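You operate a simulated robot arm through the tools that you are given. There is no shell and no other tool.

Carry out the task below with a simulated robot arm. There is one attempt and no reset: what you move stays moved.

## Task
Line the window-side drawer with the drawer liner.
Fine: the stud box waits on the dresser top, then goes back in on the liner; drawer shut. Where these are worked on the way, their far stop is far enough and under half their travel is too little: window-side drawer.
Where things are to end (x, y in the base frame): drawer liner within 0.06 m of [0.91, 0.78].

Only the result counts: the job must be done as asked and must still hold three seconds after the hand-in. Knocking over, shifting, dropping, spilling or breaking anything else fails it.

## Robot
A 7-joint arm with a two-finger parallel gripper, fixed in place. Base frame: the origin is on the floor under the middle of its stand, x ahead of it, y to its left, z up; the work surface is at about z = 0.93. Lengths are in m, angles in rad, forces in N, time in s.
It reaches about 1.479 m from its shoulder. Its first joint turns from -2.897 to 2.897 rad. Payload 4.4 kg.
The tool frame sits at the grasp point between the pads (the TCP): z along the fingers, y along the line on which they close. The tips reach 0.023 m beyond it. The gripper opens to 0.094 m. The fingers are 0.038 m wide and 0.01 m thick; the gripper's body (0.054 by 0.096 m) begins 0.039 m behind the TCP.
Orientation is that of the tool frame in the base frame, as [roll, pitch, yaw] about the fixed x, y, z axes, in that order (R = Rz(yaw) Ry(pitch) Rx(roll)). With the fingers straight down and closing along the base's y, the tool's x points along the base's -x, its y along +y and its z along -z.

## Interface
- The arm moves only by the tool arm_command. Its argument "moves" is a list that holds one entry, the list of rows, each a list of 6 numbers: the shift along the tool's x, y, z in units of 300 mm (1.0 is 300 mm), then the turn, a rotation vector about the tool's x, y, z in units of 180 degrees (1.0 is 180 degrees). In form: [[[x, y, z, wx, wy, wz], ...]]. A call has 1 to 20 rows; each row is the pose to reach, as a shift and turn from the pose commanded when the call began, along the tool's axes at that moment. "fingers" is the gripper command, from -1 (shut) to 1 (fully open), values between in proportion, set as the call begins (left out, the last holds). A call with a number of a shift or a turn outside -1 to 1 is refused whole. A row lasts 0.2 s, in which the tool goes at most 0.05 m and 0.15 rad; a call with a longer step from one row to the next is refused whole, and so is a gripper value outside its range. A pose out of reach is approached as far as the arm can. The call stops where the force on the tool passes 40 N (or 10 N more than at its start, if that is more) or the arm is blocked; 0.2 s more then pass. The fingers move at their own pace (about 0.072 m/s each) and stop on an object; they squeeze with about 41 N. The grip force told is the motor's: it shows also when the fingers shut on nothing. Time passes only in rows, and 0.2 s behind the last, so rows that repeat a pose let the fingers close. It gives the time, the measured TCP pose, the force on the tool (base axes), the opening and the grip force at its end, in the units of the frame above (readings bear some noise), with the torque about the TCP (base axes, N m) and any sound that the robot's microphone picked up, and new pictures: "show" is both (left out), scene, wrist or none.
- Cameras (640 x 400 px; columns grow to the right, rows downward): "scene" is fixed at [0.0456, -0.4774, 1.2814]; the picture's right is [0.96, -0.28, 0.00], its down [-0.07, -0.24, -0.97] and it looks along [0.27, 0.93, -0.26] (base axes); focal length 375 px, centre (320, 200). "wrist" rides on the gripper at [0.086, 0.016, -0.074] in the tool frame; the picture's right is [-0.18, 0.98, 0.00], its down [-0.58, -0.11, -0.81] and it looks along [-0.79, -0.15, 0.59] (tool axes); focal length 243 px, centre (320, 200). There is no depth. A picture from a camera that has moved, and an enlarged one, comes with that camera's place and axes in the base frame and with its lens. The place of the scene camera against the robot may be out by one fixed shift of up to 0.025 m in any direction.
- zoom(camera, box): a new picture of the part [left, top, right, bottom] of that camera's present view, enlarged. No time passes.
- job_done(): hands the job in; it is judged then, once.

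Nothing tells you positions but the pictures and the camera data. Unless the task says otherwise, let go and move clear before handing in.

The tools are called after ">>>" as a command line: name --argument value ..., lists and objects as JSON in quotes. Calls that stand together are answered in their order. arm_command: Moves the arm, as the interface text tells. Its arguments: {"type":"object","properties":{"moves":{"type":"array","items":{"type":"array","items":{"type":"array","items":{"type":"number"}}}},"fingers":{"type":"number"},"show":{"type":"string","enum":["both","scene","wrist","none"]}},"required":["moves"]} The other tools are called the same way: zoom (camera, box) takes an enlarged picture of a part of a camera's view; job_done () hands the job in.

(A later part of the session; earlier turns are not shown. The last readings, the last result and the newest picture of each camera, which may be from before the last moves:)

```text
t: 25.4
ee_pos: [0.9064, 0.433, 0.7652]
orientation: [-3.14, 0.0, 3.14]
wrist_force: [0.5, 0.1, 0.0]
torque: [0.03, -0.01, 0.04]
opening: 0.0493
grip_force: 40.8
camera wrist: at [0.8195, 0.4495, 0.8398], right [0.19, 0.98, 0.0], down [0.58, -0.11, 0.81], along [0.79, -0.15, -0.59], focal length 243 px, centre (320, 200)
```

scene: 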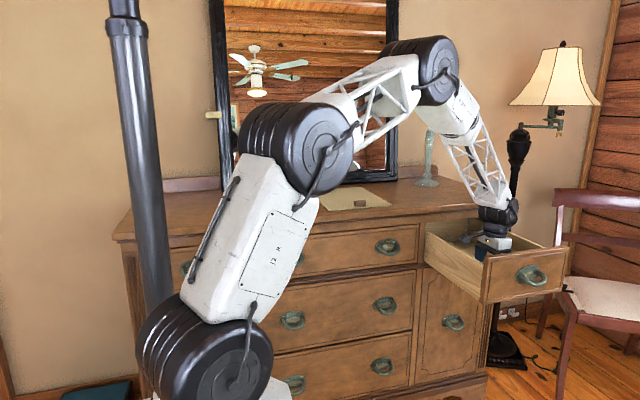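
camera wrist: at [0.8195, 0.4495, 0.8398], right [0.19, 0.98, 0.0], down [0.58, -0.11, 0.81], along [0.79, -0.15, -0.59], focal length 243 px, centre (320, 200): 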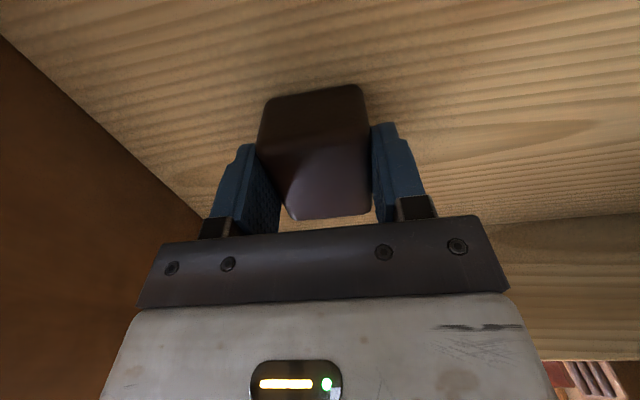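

The box is gripped (49 mm wide). I'll lift it straight up out of the drawer.

>>> arm_command --moves '[[[0, 0, -0.06, 0, 0, 0], [0, 0, -0.16, 0, 0, 0], [0, 0, -0.28, 0, 0, 0], [0, 0, -0.42, 0, 0, 0], [0, 0, -0.56, 0, 0, 0], [0, 0, -0.7, 0, 0, 0], [0, 0, -0.84, 0, 0, 0], [0, 0, -0.92, 0, 0, 0]]]' --show "both"

```text
t: 27.2
ee_pos: [0.9055, 0.4327, 1.0403]
orientation: [-3.141, -0.002, 3.14]
wrist_force: [1.0, -0.6, -0.8]
torque: [0.07, -0.02, -0.01]
opening: 0.0494
grip_force: 41.0
camera wrist: at [0.8187, 0.4497, 1.1155], right [0.19, 0.98, 0.0], down [0.58, -0.11, 0.81], along [0.79, -0.15, -0.59], focal length 243 px, centre (320, 200)
```

scene: 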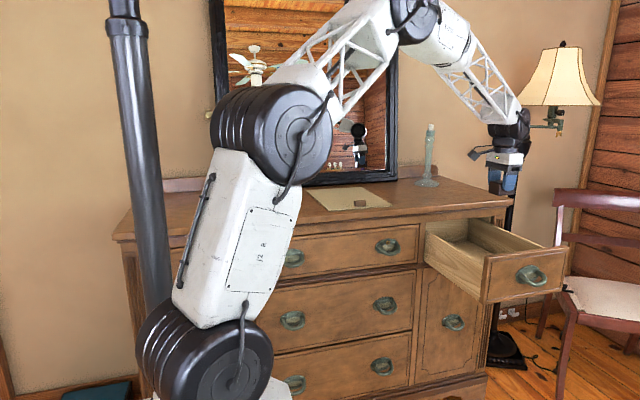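
wrist: 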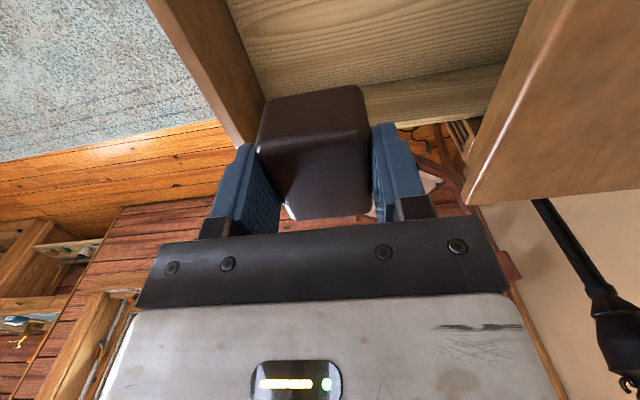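

Now I'll carry the box over to a free spot on the dresser top at about (0.80, 0.70).

>>> arm_command --moves '[[[0.05, 0.13, 0, 0, 0, 0], [0.1, 0.26, 0, 0, 0, 0], [0.15, 0.39, 0, 0, 0, 0], [0.2, 0.52, 0, 0, 0, 0], [0.25, 0.65, 0, 0, 0, 0], [0.3, 0.78, 0, 0, 0, 0], [0.35, 0.89, 0, 0, 0, 0], [0.35, 0.89, 0.08, 0, 0, 0], [0.35, 0.89, 0.15, 0, 0, 0], [0.35, 0.89, 0.2, 0, 0, 0]]]' --show "both"

```text
t: 29.4
ee_pos: [0.802, 0.6995, 0.9809]
orientation: [3.141, 0.002, 3.14]
wrist_force: [0.4, 0.3, -0.5]
torque: [0.02, 0.01, 0.01]
opening: 0.0491
grip_force: 41.0
camera wrist: at [0.7152, 0.7167, 1.056], right [0.19, 0.98, 0.0], down [0.58, -0.11, 0.81], along [0.79, -0.15, -0.59], focal length 243 px, centre (320, 200)
```

scene: 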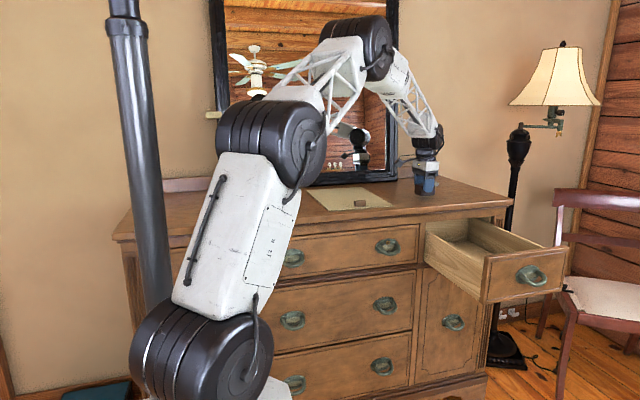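
wrist: 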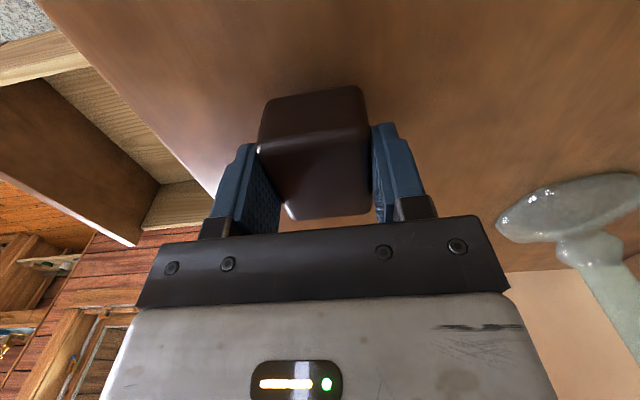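

>>> arm_command --moves '[[[0, 0, 0.02, 0, 0, 0], [0, 0, 0.037, 0, 0, 0], [0, 0, 0.053, 0, 0, 0]]]' --show "wrist"

>>> arm_command --moves '[[[0, 0, 0.006, 0, 0, 0], [0, 0, 0.01, 0, 0, 0]]]' --show "none"

```text
t: 30.2
ee_pos: [0.8019, 0.7005, 0.9708]
orientation: [3.138, 0.003, 3.141]
wrist_force: [-8.1, -8.2, 32.7]
torque: [-0.28, 0.53, 0.01]
opening: 0.0494
grip_force: 40.6
camera wrist: at [0.7151, 0.7168, 1.0442], right [0.19, 0.98, 0.0], down [0.58, -0.11, 0.81], along [0.79, -0.15, -0.59], focal length 243 px, centre (320, 200)
```

wrist: 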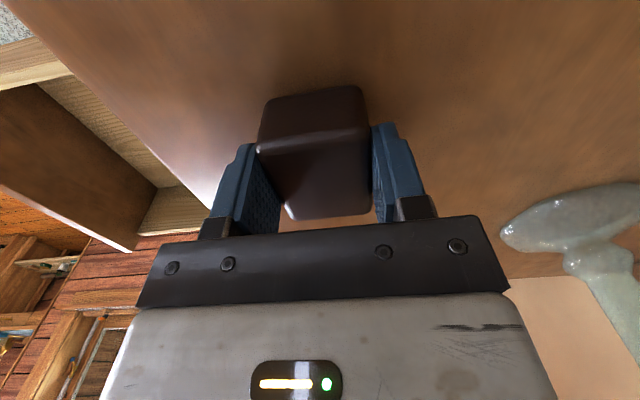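

```text
t: 30.8
ee_pos: [0.802, 0.6999, 0.9637]
orientation: [3.139, 0.003, -3.141]
wrist_force: [3.4, -0.2, 36.1]
torque: [-0.04, -0.12, -0.02]
opening: 0.0491
grip_force: 40.5
```

The box is resting on the dresser top and pressed lightly. I'll ease the pressure and open the fingers.

>>> arm_command --moves '[[[0, 0, -0.005, 0, 0, 0]]]' --show "none"

>>> arm_command --moves '[[[0, 0, 0, 0, 0, 0], [0, 0, 0, 0, 0, 0], [0, 0, 0, 0, 0, 0], [0, 0, -0.08, 0, 0, 0], [0, 0, -0.2, 0, 0, 0], [0, 0, -0.35, 0, 0, 0], [0, 0, -0.5, 0, 0, 0]]]' --fingers 1 --show "both"

```text
t: 31.2
ee_pos: [0.8009, 0.6998, 0.9643]
orientation: [3.141, 0.001, 3.139]
wrist_force: [13.0, 6.3, 28.2]
torque: [0.23, -0.58, 0.03]
opening: 0.0494
grip_force: 41.2
```

```text
t: 32.8
ee_pos: [0.8006, 0.7012, 1.1111]
orientation: [-3.14, -0.001, 3.14]
wrist_force: [0.6, 0.4, -1.1]
torque: [-0.02, 0.01, -0.01]
opening: 0.0939
grip_force: 0.0
camera wrist: at [0.7144, 0.7177, 1.1865], right [0.19, 0.98, 0.0], down [0.58, -0.11, 0.81], along [0.79, -0.15, -0.59], focal length 243 px, centre (320, 200)
```

scene: 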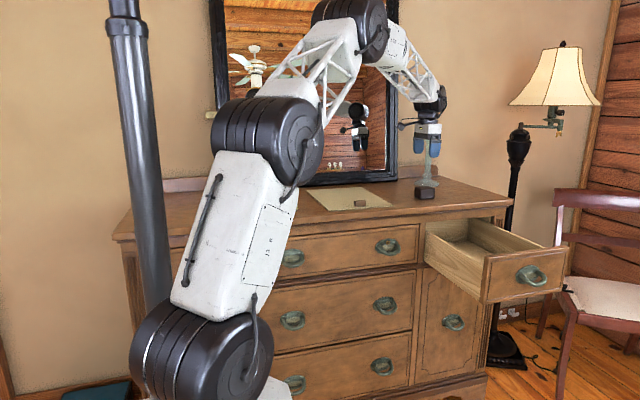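
wrist: 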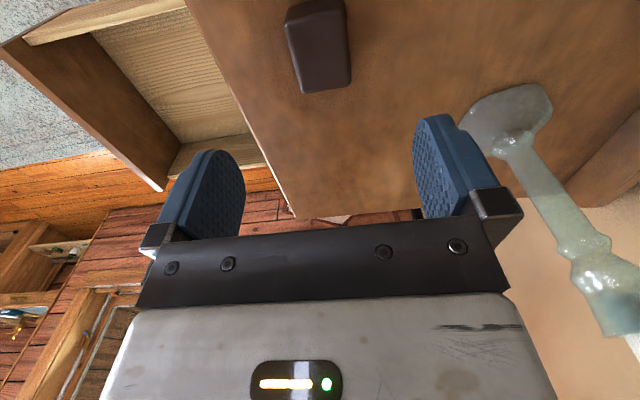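

The stud box now stands on the dresser top at about (0.806, 0.70). Next I'll move above the liner's tab and look closely.

>>> arm_command --moves '[[[0.15, -0.03, 0, 0, 0, 0], [0.3, -0.06, 0, 0, 0, 0], [0.45, -0.09, 0, 0, 0, 0], [0.6, -0.12, 0, 0, 0, 0], [0.75, -0.15, 0, 0, 0, 0], [0.9, -0.18, 0, 0, 0, 0], [0.912, -0.187, 0.03, 0, 0, 0]]]' --show "both"

```text
t: 34.4
ee_pos: [0.5261, 0.6444, 1.1033]
orientation: [3.141, -0.002, 3.141]
wrist_force: [0.4, 0.6, 0.4]
torque: [0.04, -0.04, 0.0]
opening: 0.094
grip_force: 0.1
camera wrist: at [0.4413, 0.6611, 1.1784], right [0.19, 0.98, 0.0], down [0.58, -0.11, 0.81], along [0.79, -0.15, -0.59], focal length 243 px, centre (320, 200)
```

scene: 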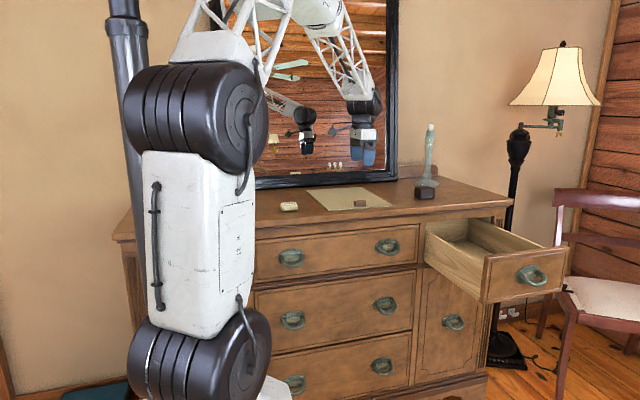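
wrist: 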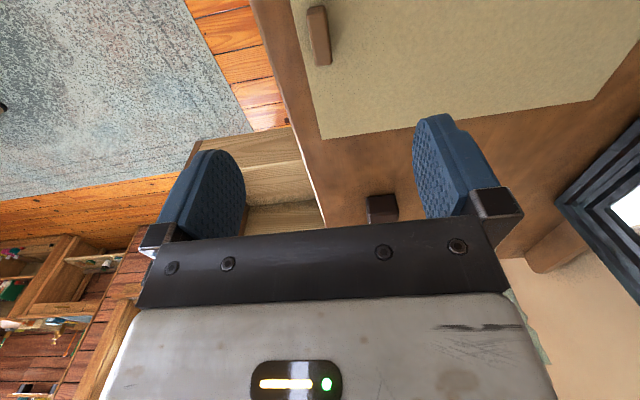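

>>> zoom --camera "wrist" --box '[270, 0, 400, 90]'

>>> zoom --camera "scene" --box '[300, 180, 400, 220]'

>>> zoom --camera "scene" --box '[400, 110, 480, 210]'

```text
4.44 times, centred on (335, 45) of wrist
camera zoom: at [0.4413, 0.6611, 1.1784], right [0.19, 0.98, 0.0], down [0.58, -0.11, 0.81], along [0.79, -0.15, -0.59], focal length 1078 px, centre (253, 889)
```

zoom: 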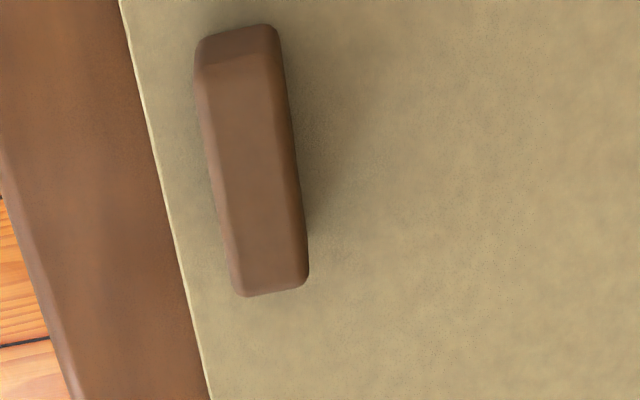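

```text
6.40 times, centred on (350, 200) of scene
camera zoom: at [0.0456, -0.4774, 1.2814], right [0.96, -0.28, 0.0], down [-0.07, -0.24, -0.97], along [0.27, 0.93, -0.26], focal length 2399 px, centre (128, 200)
```

zoom: 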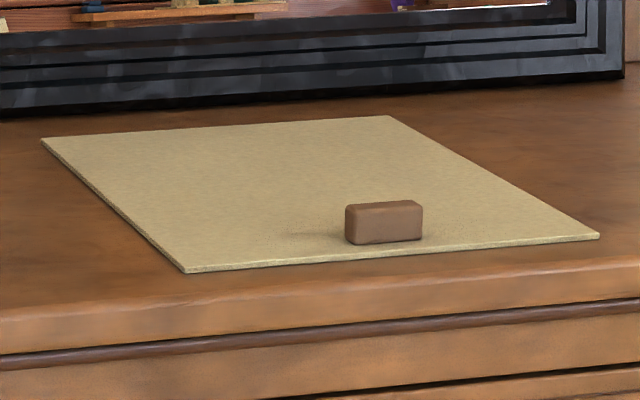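

```text
4.00 times, centred on (440, 160) of scene
camera zoom: at [0.0456, -0.4774, 1.2814], right [0.96, -0.28, 0.0], down [-0.07, -0.24, -0.97], along [0.27, 0.93, -0.26], focal length 1499 px, centre (-160, 360)
```

zoom: 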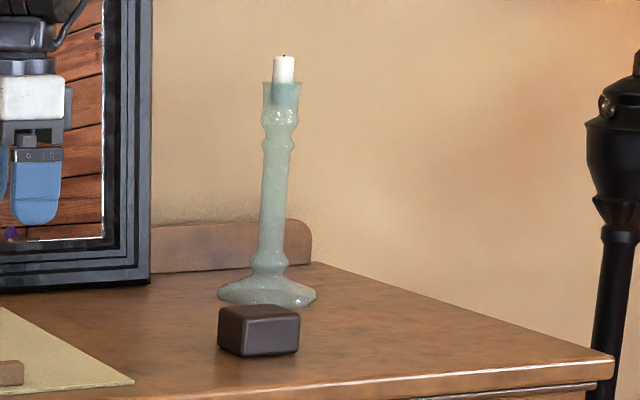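

The tab is about 39×18×20 mm at (0.5225, 0.645), centred on the liner's width and 19 mm behind its front edge; the liner itself spans y 0.626–0.926. I'll descend with the open fingers straddling the tab.

>>> arm_command --moves '[[[0.012, 0.002, 0.12, 0, 0, 0], [0.012, 0.002, 0.25, 0, 0, 0], [0.012, 0.002, 0.35, 0, 0, 0], [0.012, 0.002, 0.41, 0, 0, 0], [0.012, 0.002, 0.44, 0, 0, 0], [0.012, 0.002, 0.455, 0, 0, 0]]]' --show "both"

```text
t: 35.8
ee_pos: [0.5241, 0.6462, 0.9679]
orientation: [3.141, 0.002, 3.141]
wrist_force: [1.3, -0.2, -0.2]
torque: [0.02, 0.02, 0.04]
opening: 0.094
grip_force: 0.0
camera wrist: at [0.438, 0.662, 1.0425], right [0.19, 0.98, 0.0], down [0.58, -0.11, 0.81], along [0.79, -0.15, -0.59], focal length 243 px, centre (320, 200)
```

scene: 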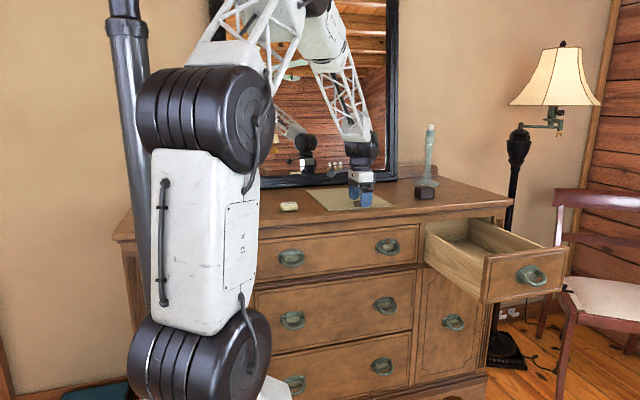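
wrist: 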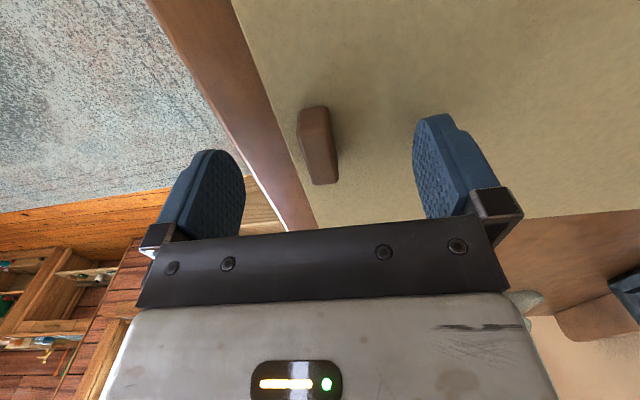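

The alignment is good. I'll go down 6 mm more and close on the tab.

>>> arm_command --moves '[[[0.004, 0, 0.012, 0, 0, 0], [0.004, 0, 0.021, 0, 0, 0]]]' --show "none"

>>> arm_command --moves '[[[0, 0, 0, 0, 0, 0], [0, 0, 0, 0, 0, 0], [0, 0, 0, 0, 0, 0], [0, 0, 0, 0, 0, 0], [0, 0, 0, 0, 0, 0]]]' --fingers -1 --show "wrist"

```text
t: 36.4
ee_pos: [0.523, 0.6448, 0.9619]
orientation: [-3.141, -0.001, 3.14]
wrist_force: [0.0, -0.7, -0.5]
torque: [0.0, -0.02, 0.02]
opening: 0.094
grip_force: 0.1
```

```text
t: 37.6
ee_pos: [0.5222, 0.645, 0.9622]
orientation: [3.141, -0.001, 3.139]
wrist_force: [0.3, -1.1, 0.6]
torque: [-0.01, -0.01, 0.04]
opening: 0.0151
grip_force: 40.7
camera wrist: at [0.4366, 0.662, 1.0361], right [0.19, 0.98, 0.0], down [0.58, -0.11, 0.81], along [0.79, -0.15, -0.59], focal length 243 px, centre (320, 200)
```

wrist: 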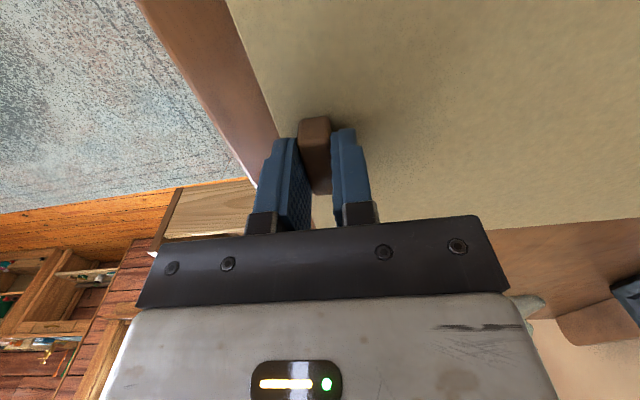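

The tab is gripped at 15 mm. I'll lift a few centimetres and check that the liner comes with it.

>>> arm_command --moves '[[[0, 0, -0.02, 0, 0, 0], [0, 0, -0.05, 0, 0, 0], [0, 0, -0.09, 0, 0, 0], [0, 0, -0.13, 0, 0, 0]]]' --show "both"

```text
t: 38.6
ee_pos: [0.5217, 0.6454, 1.0012]
orientation: [-3.141, -0.001, 3.139]
wrist_force: [-0.3, 0.2, -1.0]
torque: [-0.07, -0.01, -0.02]
opening: 0.015
grip_force: 40.4
camera wrist: at [0.436, 0.6622, 1.0753], right [0.19, 0.98, 0.0], down [0.58, -0.11, 0.81], along [0.79, -0.15, -0.59], focal length 243 px, centre (320, 200)
```

scene: 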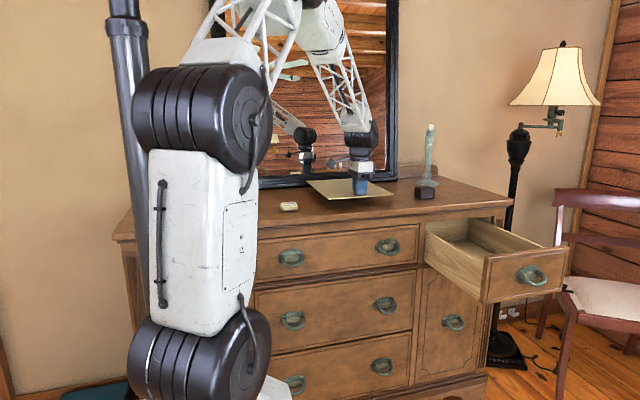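
wrist: 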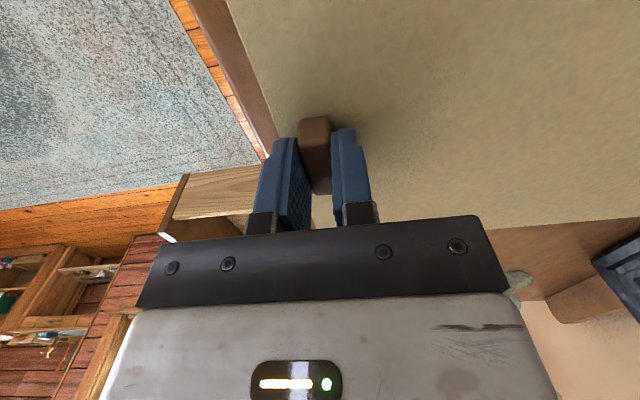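

>>> zoom --camera "scene" --box '[280, 140, 440, 220]'

```text
4.00 times, centred on (360, 180) of scene
camera zoom: at [0.0456, -0.4774, 1.2814], right [0.96, -0.28, 0.0], down [-0.07, -0.24, -0.97], along [0.27, 0.93, -0.26], focal length 1499 px, centre (160, 280)
```

zoom: 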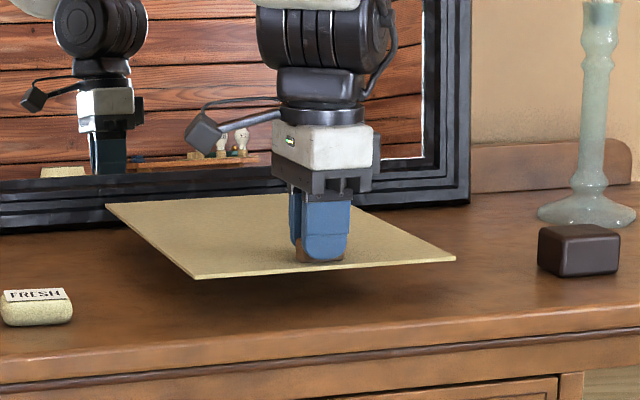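

The liner is rigid, level and hanging from the tab. I'll raise it, bring it forward off the dresser, and then carry it across toward the drawer.

>>> arm_command --moves '[[[-0.02, -0.08, -0.1, 0, 0, 0], [-0.05, -0.2, -0.2, 0, 0, 0], [-0.1, -0.33, -0.27, 0, 0, 0], [-0.17, -0.47, -0.32, 0, 0, 0], [-0.25, -0.61, -0.333, 0, 0, 0], [-0.33, -0.75, -0.333, 0, 0, 0], [-0.41, -0.88, -0.333, 0, 0, 0], [-0.5, -1.0, -0.333, 0, 0, 0]]]' --show "both"

```text
t: 40.4
ee_pos: [0.6725, 0.3446, 1.1008]
orientation: [3.141, -0.001, 3.14]
wrist_force: [0.5, 0.1, -0.5]
torque: [-0.07, 0.02, 0.0]
opening: 0.0148
grip_force: 41.3
camera wrist: at [0.586, 0.3613, 1.1752], right [0.19, 0.98, 0.0], down [0.58, -0.11, 0.81], along [0.79, -0.15, -0.59], focal length 243 px, centre (320, 200)
```

scene: 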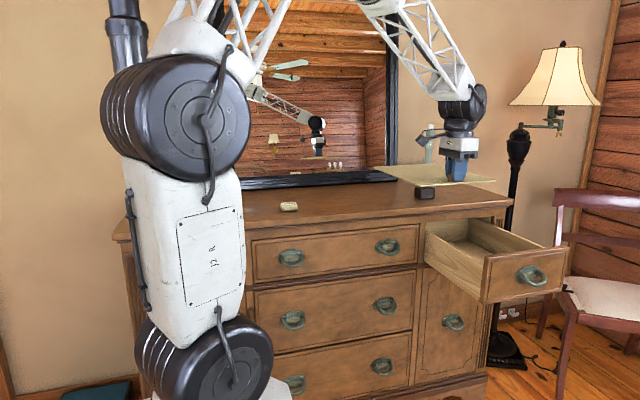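
wrist: 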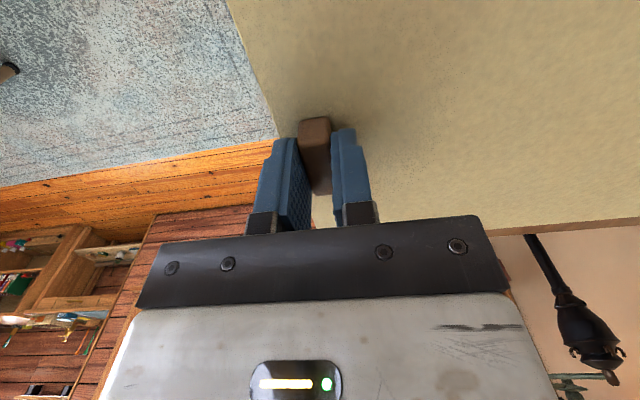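

The liner is clear of the dresser. I'll carry it over the drawer and tilt its far end about 25° down so it can pass under the top rail.

>>> arm_command --moves '[[[-0.13, -0.05, 0.02, 0, 0, 0], [-0.26, -0.1, 0.04, 0, 0, 0], [-0.39, -0.15, 0.06, 0.02, 0, 0], [-0.52, -0.2, 0.09, 0.045, 0, 0], [-0.65, -0.25, 0.12, 0.07, 0, 0], [-0.75, -0.25, 0.17, 0.1, 0, 0], [-0.7817, -0.25, 0.22, 0.12, 0, 0], [-0.7817, -0.25, 0.267, 0.1389, 0, 0]]]' --show "both"

```text
t: 42.2
ee_pos: [0.9071, 0.2685, 1.0203]
orientation: [-2.705, 0.0, 3.14]
wrist_force: [0.1, 0.8, 0.3]
torque: [-0.05, -0.01, 0.01]
opening: 0.015
grip_force: 41.0
camera wrist: at [0.8209, 0.3153, 1.0815], right [0.19, 0.89, -0.42], down [0.58, 0.24, 0.78], along [0.79, -0.39, -0.47], focal length 243 px, centre (320, 200)
```

scene: 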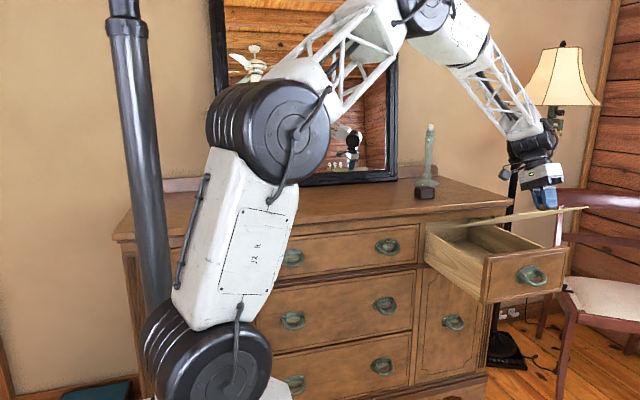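
wrist: 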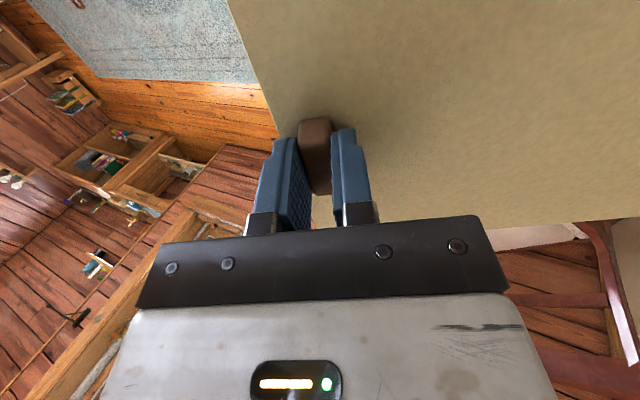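

>>> zoom --camera "scene" --box '[410, 150, 610, 310]'

```text
2.50 times, centred on (510, 230) of scene
camera zoom: at [0.0456, -0.4774, 1.2814], right [0.96, -0.28, 0.0], down [-0.07, -0.24, -0.97], along [0.27, 0.93, -0.26], focal length 937 px, centre (-155, 125)
```

zoom: 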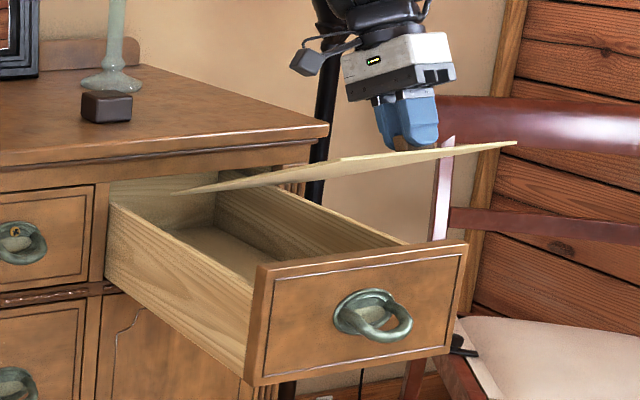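

The liner is lined up above the drawer. I'll lower it so its far end drops inside, keeping the front edge above the drawer front.

>>> arm_command --moves '[[[0, 0.06, 0.08, 0, 0, 0], [0, 0.13, 0.16, 0, 0, 0], [0, 0.2, 0.24, 0, 0, 0], [0, 0.25, 0.289, 0, 0, 0]]]' --show "both"

>>> zoom --camera "scene" --box '[410, 150, 610, 310]'

```text
t: 43.2
ee_pos: [0.9069, 0.2993, 0.91]
orientation: [-2.705, -0.001, 3.14]
wrist_force: [0.4, 0.7, -0.2]
torque: [-0.03, 0.03, -0.01]
opening: 0.0151
grip_force: 40.6
camera wrist: at [0.8206, 0.3473, 0.9712], right [0.19, 0.89, -0.42], down [0.58, 0.24, 0.78], along [0.79, -0.39, -0.47], focal length 243 px, centre (320, 200)
```

scene: 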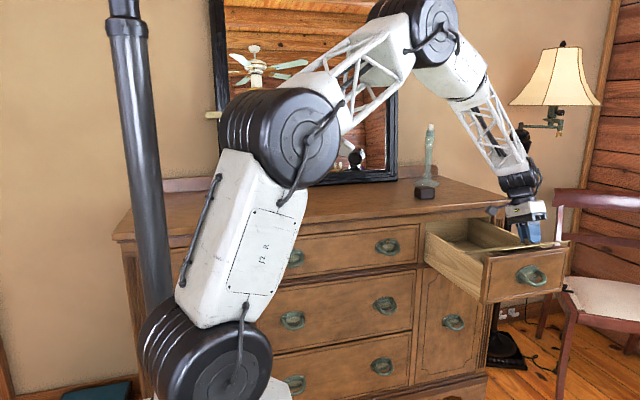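
wrist: 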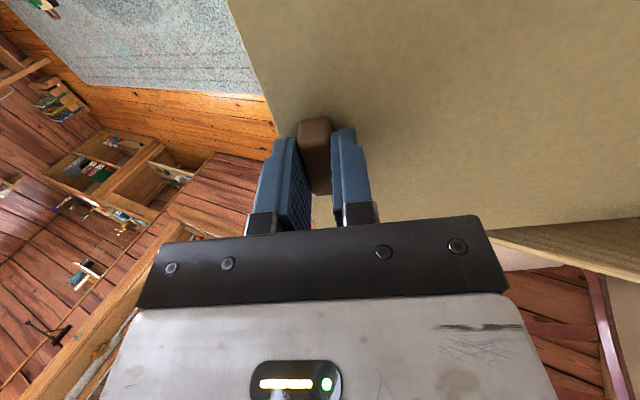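

```text
2.50 times, centred on (510, 230) of scene
camera zoom: at [0.0456, -0.4774, 1.2814], right [0.96, -0.28, 0.0], down [-0.07, -0.24, -0.97], along [0.27, 0.93, -0.26], focal length 937 px, centre (-155, 125)
```

zoom: 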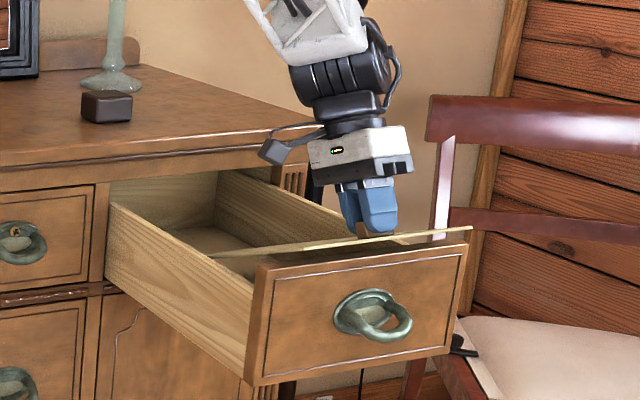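

The far end is inside with no contact forces. Now I'll slide it back under the rail.

>>> arm_command --moves '[[[0, 0.075, -0.016, 0, 0, 0], [0, 0.15, -0.032, 0, 0, 0], [0, 0.22, -0.046, 0, 0, 0], [0, 0.287, -0.06, 0, 0, 0]]]' --show "both"

>>> zoom --camera "scene" --box '[410, 150, 610, 310]'

```text
t: 44.2
ee_pos: [0.907, 0.3869, 0.8899]
orientation: [-2.705, 0.0, 3.139]
wrist_force: [-0.6, 1.1, -0.1]
torque: [-0.01, 0.01, 0.0]
opening: 0.015
grip_force: 40.6
camera wrist: at [0.8203, 0.4328, 0.9508], right [0.19, 0.89, -0.42], down [0.58, 0.24, 0.78], along [0.79, -0.39, -0.47], focal length 243 px, centre (320, 200)
```

scene: 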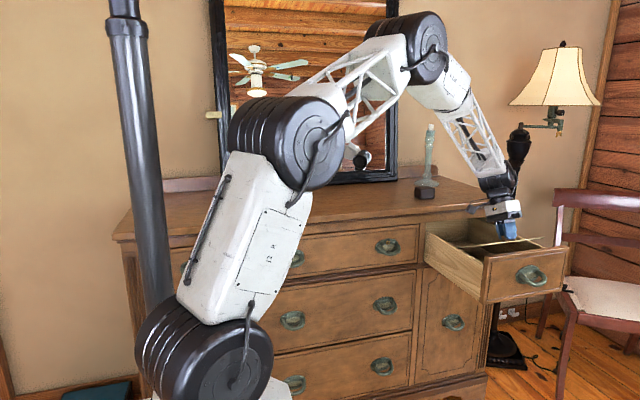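
wrist: 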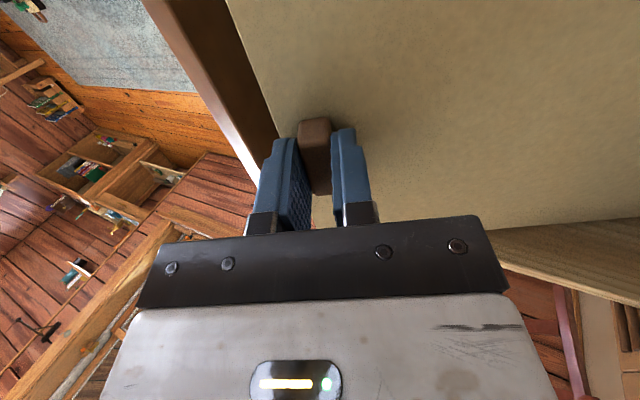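

```text
2.50 times, centred on (510, 230) of scene
camera zoom: at [0.0456, -0.4774, 1.2814], right [0.96, -0.28, 0.0], down [-0.07, -0.24, -0.97], along [0.27, 0.93, -0.26], focal length 937 px, centre (-155, 125)
```

zoom: 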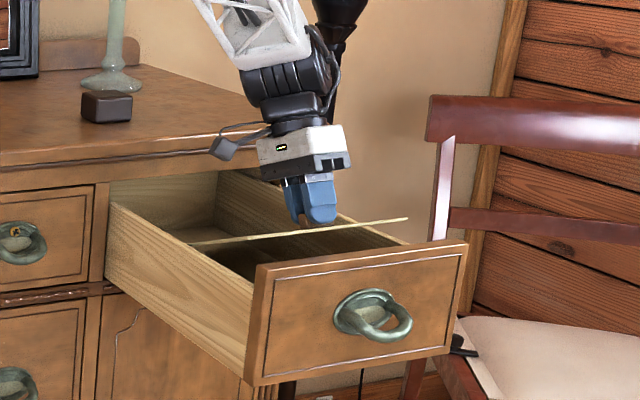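

The liner clears the front and rail. Now I'll level it out down onto the drawer floor.

>>> arm_command --moves '[[[0, 0.0306, 0.0656, -0.0278, 0, 0], [0, 0.0624, 0.1338, -0.0556, 0, 0], [0, 0.0952, 0.2042, -0.0833, 0, 0], [0, 0.1289, 0.2764, -0.1111, 0, 0], [0, 0.1633, 0.3501, -0.139, 0, 0]]]' --show "both"

>>> zoom --camera "scene" --box '[410, 150, 610, 310]'

```text
t: 45.4
ee_pos: [0.9081, 0.3875, 0.7745]
orientation: [3.139, 0.0, 3.141]
wrist_force: [0.3, 0.2, -1.1]
torque: [-0.07, 0.02, -0.04]
opening: 0.0149
grip_force: 41.3
camera wrist: at [0.8209, 0.4034, 0.8492], right [0.19, 0.98, 0.0], down [0.58, -0.11, 0.81], along [0.79, -0.15, -0.59], focal length 243 px, centre (320, 200)
```

scene: 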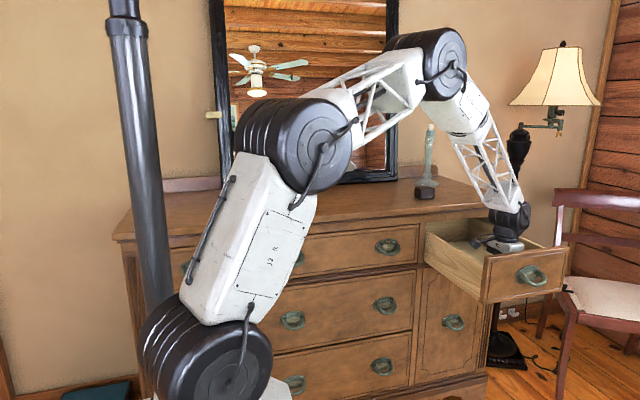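
wrist: 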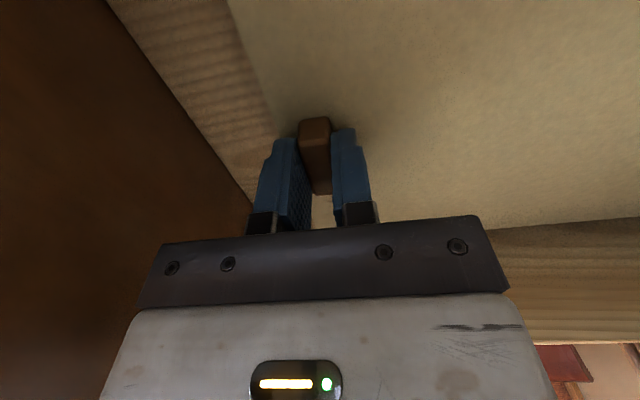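

```text
2.50 times, centred on (510, 230) of scene
camera zoom: at [0.0456, -0.4774, 1.2814], right [0.96, -0.28, 0.0], down [-0.07, -0.24, -0.97], along [0.27, 0.93, -0.26], focal length 937 px, centre (-155, 125)
```

zoom: 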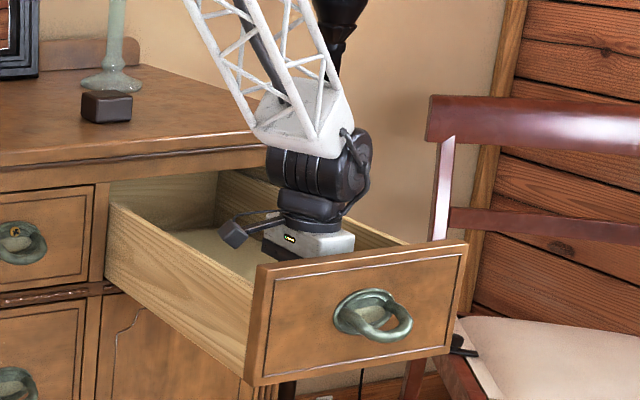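

The liner is level just above the floor. I'll nudge it 10 mm toward the front and lower until it touches.

>>> arm_command --moves '[[[0, -0.017, 0.01, 0, 0, 0], [0, -0.033, 0.025, 0, 0, 0], [0, -0.033, 0.037, 0, 0, 0]]]' --show "none"

>>> arm_command --moves '[[[0, 0, 0.007, 0, 0, 0], [0, 0, 0.013, 0, 0, 0]]]' --show "wrist"

```text
t: 46.2
ee_pos: [0.9073, 0.376, 0.7633]
orientation: [3.141, 0.001, 3.14]
wrist_force: [-1.3, 0.9, -0.7]
torque: [-0.1, -0.02, -0.02]
opening: 0.0146
grip_force: 40.9
```

```text
t: 46.8
ee_pos: [0.9071, 0.3762, 0.7589]
orientation: [3.14, -0.001, 3.14]
wrist_force: [0.9, 0.1, -0.3]
torque: [-0.07, 0.0, -0.01]
opening: 0.0149
grip_force: 41.0
camera wrist: at [0.8206, 0.3933, 0.8339], right [0.19, 0.98, 0.0], down [0.58, -0.11, 0.81], along [0.79, -0.15, -0.59], focal length 243 px, centre (320, 200)
```

wrist: 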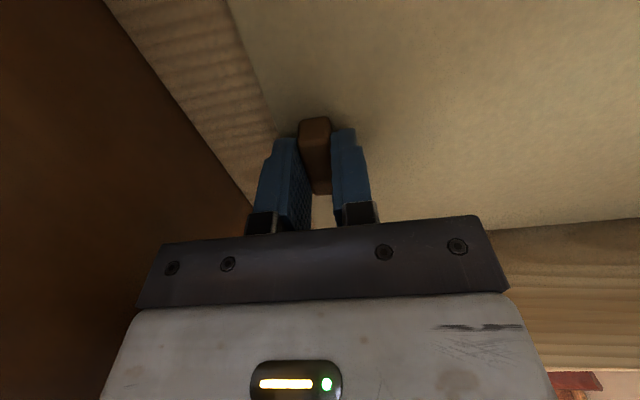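

>>> arm_command --moves '[[[0, 0, 0.007, 0, 0, 0], [0, 0, 0.01, 0, 0, 0]]]' --show "none"

>>> arm_command --moves '[[[0, 0, 0.007, 0, 0, 0], [0, 0, 0.01, 0, 0, 0]]]' --show "none"

```text
t: 47.4
ee_pos: [0.9069, 0.3763, 0.7564]
orientation: [3.14, -0.001, 3.14]
wrist_force: [-0.2, -0.7, 1.7]
torque: [-0.02, -0.07, -0.05]
opening: 0.0148
grip_force: 41.2
```

```text
t: 48.0
ee_pos: [0.9077, 0.3772, 0.7566]
orientation: [3.141, 0.003, 3.139]
wrist_force: [-11.9, -1.6, 36.8]
torque: [-0.07, 0.39, 0.07]
opening: 0.015
grip_force: 41.4
```

The liner is now resting on the drawer floor. I'll ease off, open the fingers slightly and lift straight up.

>>> arm_command --moves '[[[0, 0, -0.008, 0, 0, 0]]]' --show "none"

>>> arm_command --moves '[[[0, 0, 0, 0, 0, 0], [0, 0, 0, 0, 0, 0], [0, 0, 0, 0, 0, 0], [0, 0, -0.03, 0, 0, 0], [0, 0, -0.1, 0, 0, 0], [0, 0, -0.22, 0, 0, 0], [0, 0, -0.36, 0, 0, 0], [0, 0, -0.5, 0, 0, 0], [0, 0, -0.65, 0, 0, 0], [0, 0, -0.8, 0, 0, 0]]]' --fingers -0.1 --show "both"

```text
t: 48.4
ee_pos: [0.9093, 0.3767, 0.7562]
orientation: [3.141, 0.002, 3.14]
wrist_force: [8.0, 2.4, 18.5]
torque: [0.05, -1.33, 0.12]
opening: 0.0149
grip_force: 41.0
```

```text
t: 50.6
ee_pos: [0.9065, 0.3764, 0.9943]
orientation: [3.141, 0.0, 3.139]
wrist_force: [-0.3, 0.0, -0.1]
torque: [0.01, -0.06, -0.04]
opening: 0.0423
grip_force: 0.1
camera wrist: at [0.8205, 0.3933, 1.069], right [0.19, 0.98, 0.0], down [0.58, -0.11, 0.81], along [0.79, -0.15, -0.59], focal length 243 px, centre (320, 200)
```

scene: 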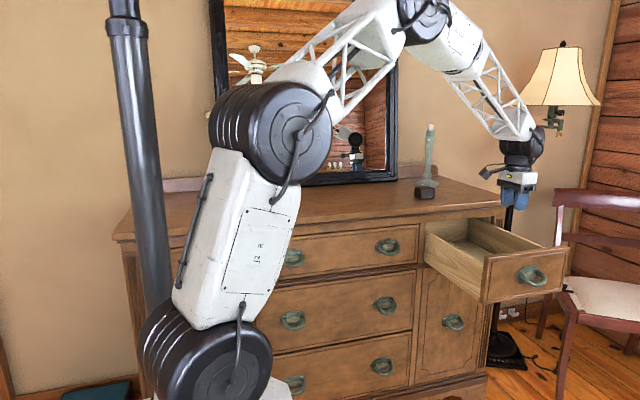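
wrist: 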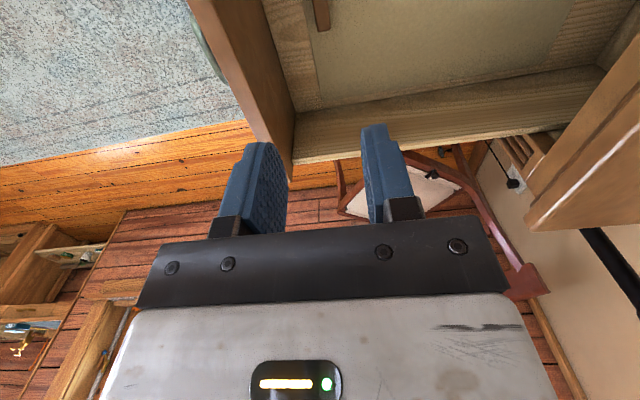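

The liner is lying flat in the drawer. Next I'll fetch the stud box from the dresser top.

>>> arm_command --moves '[[[0.03, 0.1, -0.1, 0, 0, 0], [0.06, 0.23, -0.18, 0, 0, 0], [0.1, 0.37, -0.25, 0, 0, 0], [0.15, 0.51, -0.27, 0, 0, 0], [0.2, 0.65, -0.27, 0, 0, 0], [0.26, 0.79, -0.27, 0, 0, 0], [0.31, 0.92, -0.27, 0, 0, 0], [0.34, 1.0, -0.27, 0, 0, 0]]]' --fingers 1 --show "both"

```text
t: 52.4
ee_pos: [0.8062, 0.6779, 1.0763]
orientation: [-3.141, 0.001, 3.141]
wrist_force: [0.4, -0.8, 0.0]
torque: [-0.04, -0.03, -0.03]
opening: 0.094
grip_force: 0.1
camera wrist: at [0.7194, 0.6939, 1.1515], right [0.19, 0.98, 0.0], down [0.58, -0.11, 0.81], along [0.79, -0.15, -0.59], focal length 243 px, centre (320, 200)
```

scene: 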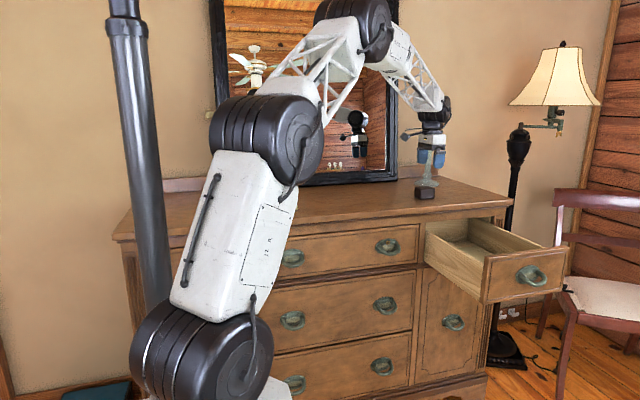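
wrist: 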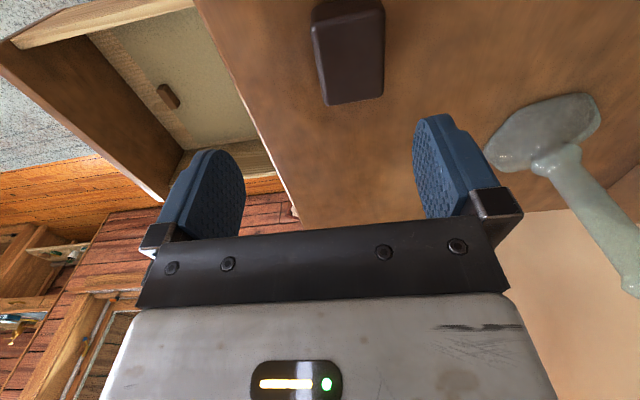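

The box reads at (0.808, 0.700). I'll descend and grasp it.

>>> arm_command --moves '[[[-0.003, 0.075, 0.06, 0, 0, 0], [-0.003, 0.075, 0.18, 0, 0, 0], [-0.003, 0.075, 0.28, 0, 0, 0], [-0.003, 0.075, 0.34, 0, 0, 0], [-0.003, 0.075, 0.375, 0, 0, 0]]]' --show "wrist"

>>> arm_command --moves '[[[0, 0, 0, 0, 0, 0], [0, 0, 0, 0, 0, 0], [0, 0, 0, 0, 0, 0], [0, 0, 0, 0, 0, 0]]]' --fingers -1 --show "wrist"

```text
t: 53.6
ee_pos: [0.806, 0.6995, 0.964]
orientation: [3.141, -0.001, 3.141]
wrist_force: [-0.4, 0.3, 0.3]
torque: [0.01, 0.0, 0.0]
opening: 0.0939
grip_force: 0.1
camera wrist: at [0.7199, 0.7159, 1.0382], right [0.19, 0.98, 0.0], down [0.58, -0.11, 0.81], along [0.79, -0.15, -0.59], focal length 243 px, centre (320, 200)
```

wrist: 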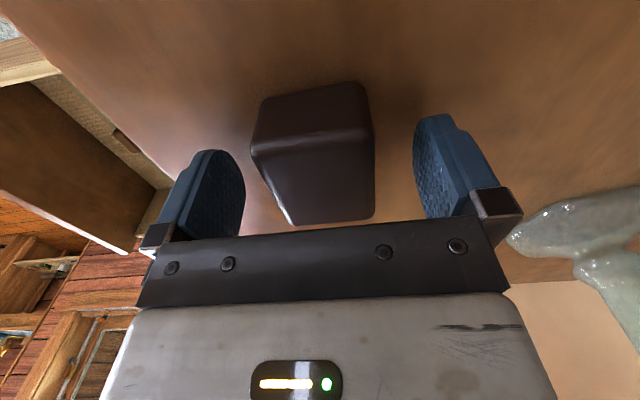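

```text
t: 54.6
ee_pos: [0.8064, 0.6992, 0.9622]
orientation: [-3.14, 0.001, 3.142]
wrist_force: [0.6, -0.6, -0.2]
torque: [-0.03, -0.06, -0.01]
opening: 0.0493
grip_force: 41.4
camera wrist: at [0.7199, 0.7158, 1.0382], right [0.19, 0.98, 0.0], down [0.58, -0.11, 0.81], along [0.79, -0.15, -0.59], focal length 243 px, centre (320, 200)
```

wrist: 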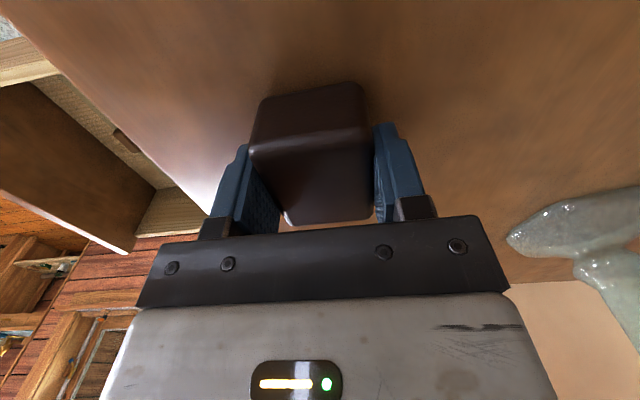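

The box is gripped again. I'll lift it and carry it over the lined drawer.

>>> arm_command --moves '[[[0, 0, -0.08, 0, 0, 0], [0, 0, -0.2, 0, 0, 0], [-0.03, -0.07, -0.29, 0, 0, 0], [-0.08, -0.2, -0.3, 0, 0, 0], [-0.14, -0.34, -0.3, 0, 0, 0], [-0.2, -0.48, -0.3, 0, 0, 0], [-0.26, -0.62, -0.3, 0, 0, 0], [-0.31, -0.74, -0.3, 0, 0, 0], [-0.333, -0.797, -0.3, 0, 0, 0]]]' --show "both"

```text
t: 56.6
ee_pos: [0.9077, 0.459, 1.0534]
orientation: [3.14, 0.0, 3.139]
wrist_force: [-0.5, -1.3, -1.2]
torque: [0.03, 0.01, 0.0]
opening: 0.0495
grip_force: 41.1
camera wrist: at [0.82, 0.4764, 1.1283], right [0.19, 0.98, 0.0], down [0.58, -0.11, 0.81], along [0.79, -0.15, -0.59], focal length 243 px, centre (320, 200)
```

scene: 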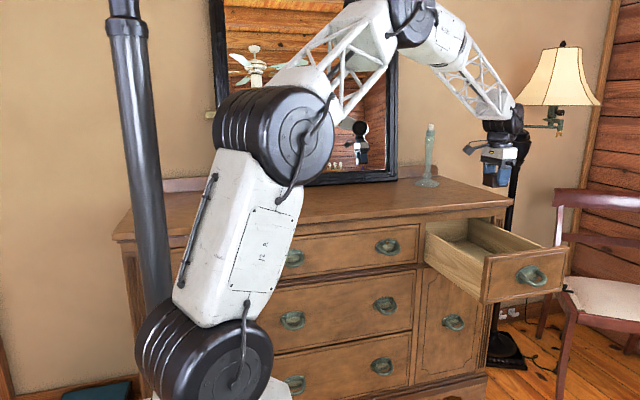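
wrist: 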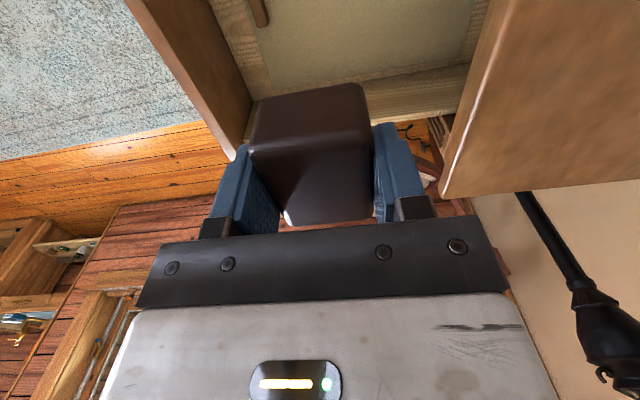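

>>> arm_command --moves '[[[0, 0, 0.15, 0, 0, 0], [0, 0, 0.3, 0, 0, 0], [0, 0, 0.45, 0, 0, 0], [0, 0, 0.6, 0, 0, 0], [0, 0, 0.74, 0, 0, 0], [0, 0, 0.84, 0, 0, 0], [0, 0, 0.9, 0, 0, 0], [0, 0, 0.93, 0, 0, 0]]]' --show "wrist"

>>> arm_command --moves '[[[0, 0, 0.01, 0, 0, 0], [0, 0, 0.02, 0, 0, 0]]]' --show "none"

```text
t: 58.4
ee_pos: [0.9069, 0.4599, 0.7754]
orientation: [3.142, 0.0, 3.139]
wrist_force: [-0.6, -0.9, -1.5]
torque: [0.01, 0.0, 0.01]
opening: 0.0492
grip_force: 40.7
camera wrist: at [0.8194, 0.4769, 0.85], right [0.19, 0.98, 0.0], down [0.58, -0.11, 0.81], along [0.79, -0.15, -0.59], focal length 243 px, centre (320, 200)
```

wrist: 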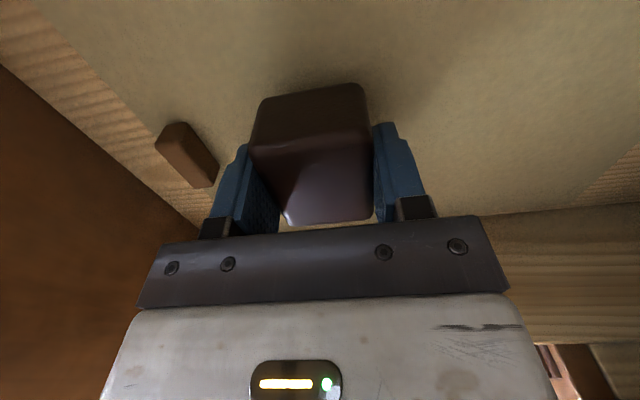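

```text
t: 59.0
ee_pos: [0.9056, 0.459, 0.7684]
orientation: [3.139, 0.001, 3.141]
wrist_force: [-0.3, -0.4, -0.7]
torque: [0.0, 0.01, 0.01]
opening: 0.0493
grip_force: 41.0
```

>>> arm_command --moves '[[[0, 0, 0.007, 0, 0, 0], [0, 0, 0.012, 0, 0, 0]]]' --show "none"

>>> arm_command --moves '[[[0, 0, 0.005, 0, 0, 0], [0, 0, 0.007, 0, 0, 0]]]' --show "none"

```text
t: 59.6
ee_pos: [0.9047, 0.4596, 0.7665]
orientation: [-3.141, 0.001, 3.141]
wrist_force: [0.9, 0.6, -0.8]
torque: [-0.01, -0.01, 0.0]
opening: 0.0494
grip_force: 41.2
```

```text
t: 60.2
ee_pos: [0.9058, 0.4605, 0.7633]
orientation: [3.141, 0.0, 3.139]
wrist_force: [-0.4, 0.6, -1.2]
torque: [0.03, -0.01, 0.01]
opening: 0.0491
grip_force: 41.0
```

>>> arm_command --moves '[[[0, 0, 0.005, 0, 0, 0], [0, 0, 0.007, 0, 0, 0]]]' --show "none"

>>> arm_command --moves '[[[0, 0, 0.005, 0, 0, 0], [0, 0, 0.006, 0, 0, 0]]]' --show "wrist"

```text
t: 60.8
ee_pos: [0.9055, 0.4606, 0.7629]
orientation: [-3.142, 0.001, 3.14]
wrist_force: [-1.7, -2.7, 7.2]
torque: [-0.06, 0.12, -0.01]
opening: 0.0494
grip_force: 41.5
```

```text
t: 61.4
ee_pos: [0.9061, 0.4603, 0.7633]
orientation: [3.141, 0.002, 3.14]
wrist_force: [-5.8, 0.8, 28.9]
torque: [-0.06, 0.46, 0.01]
opening: 0.0492
grip_force: 41.3
camera wrist: at [0.8198, 0.4769, 0.8366], right [0.19, 0.98, 0.0], down [0.58, -0.11, 0.81], along [0.79, -0.15, -0.59], focal length 243 px, centre (320, 200)
```

wrist: 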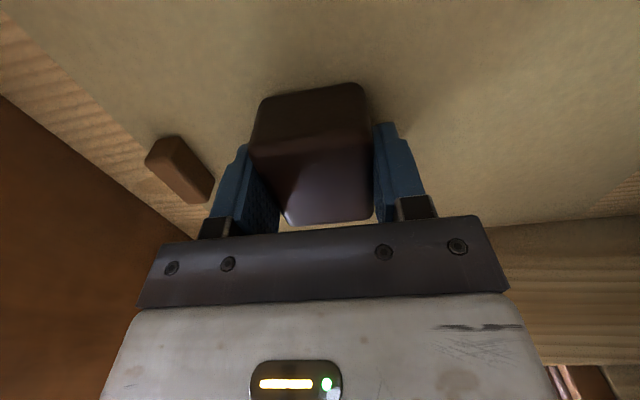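

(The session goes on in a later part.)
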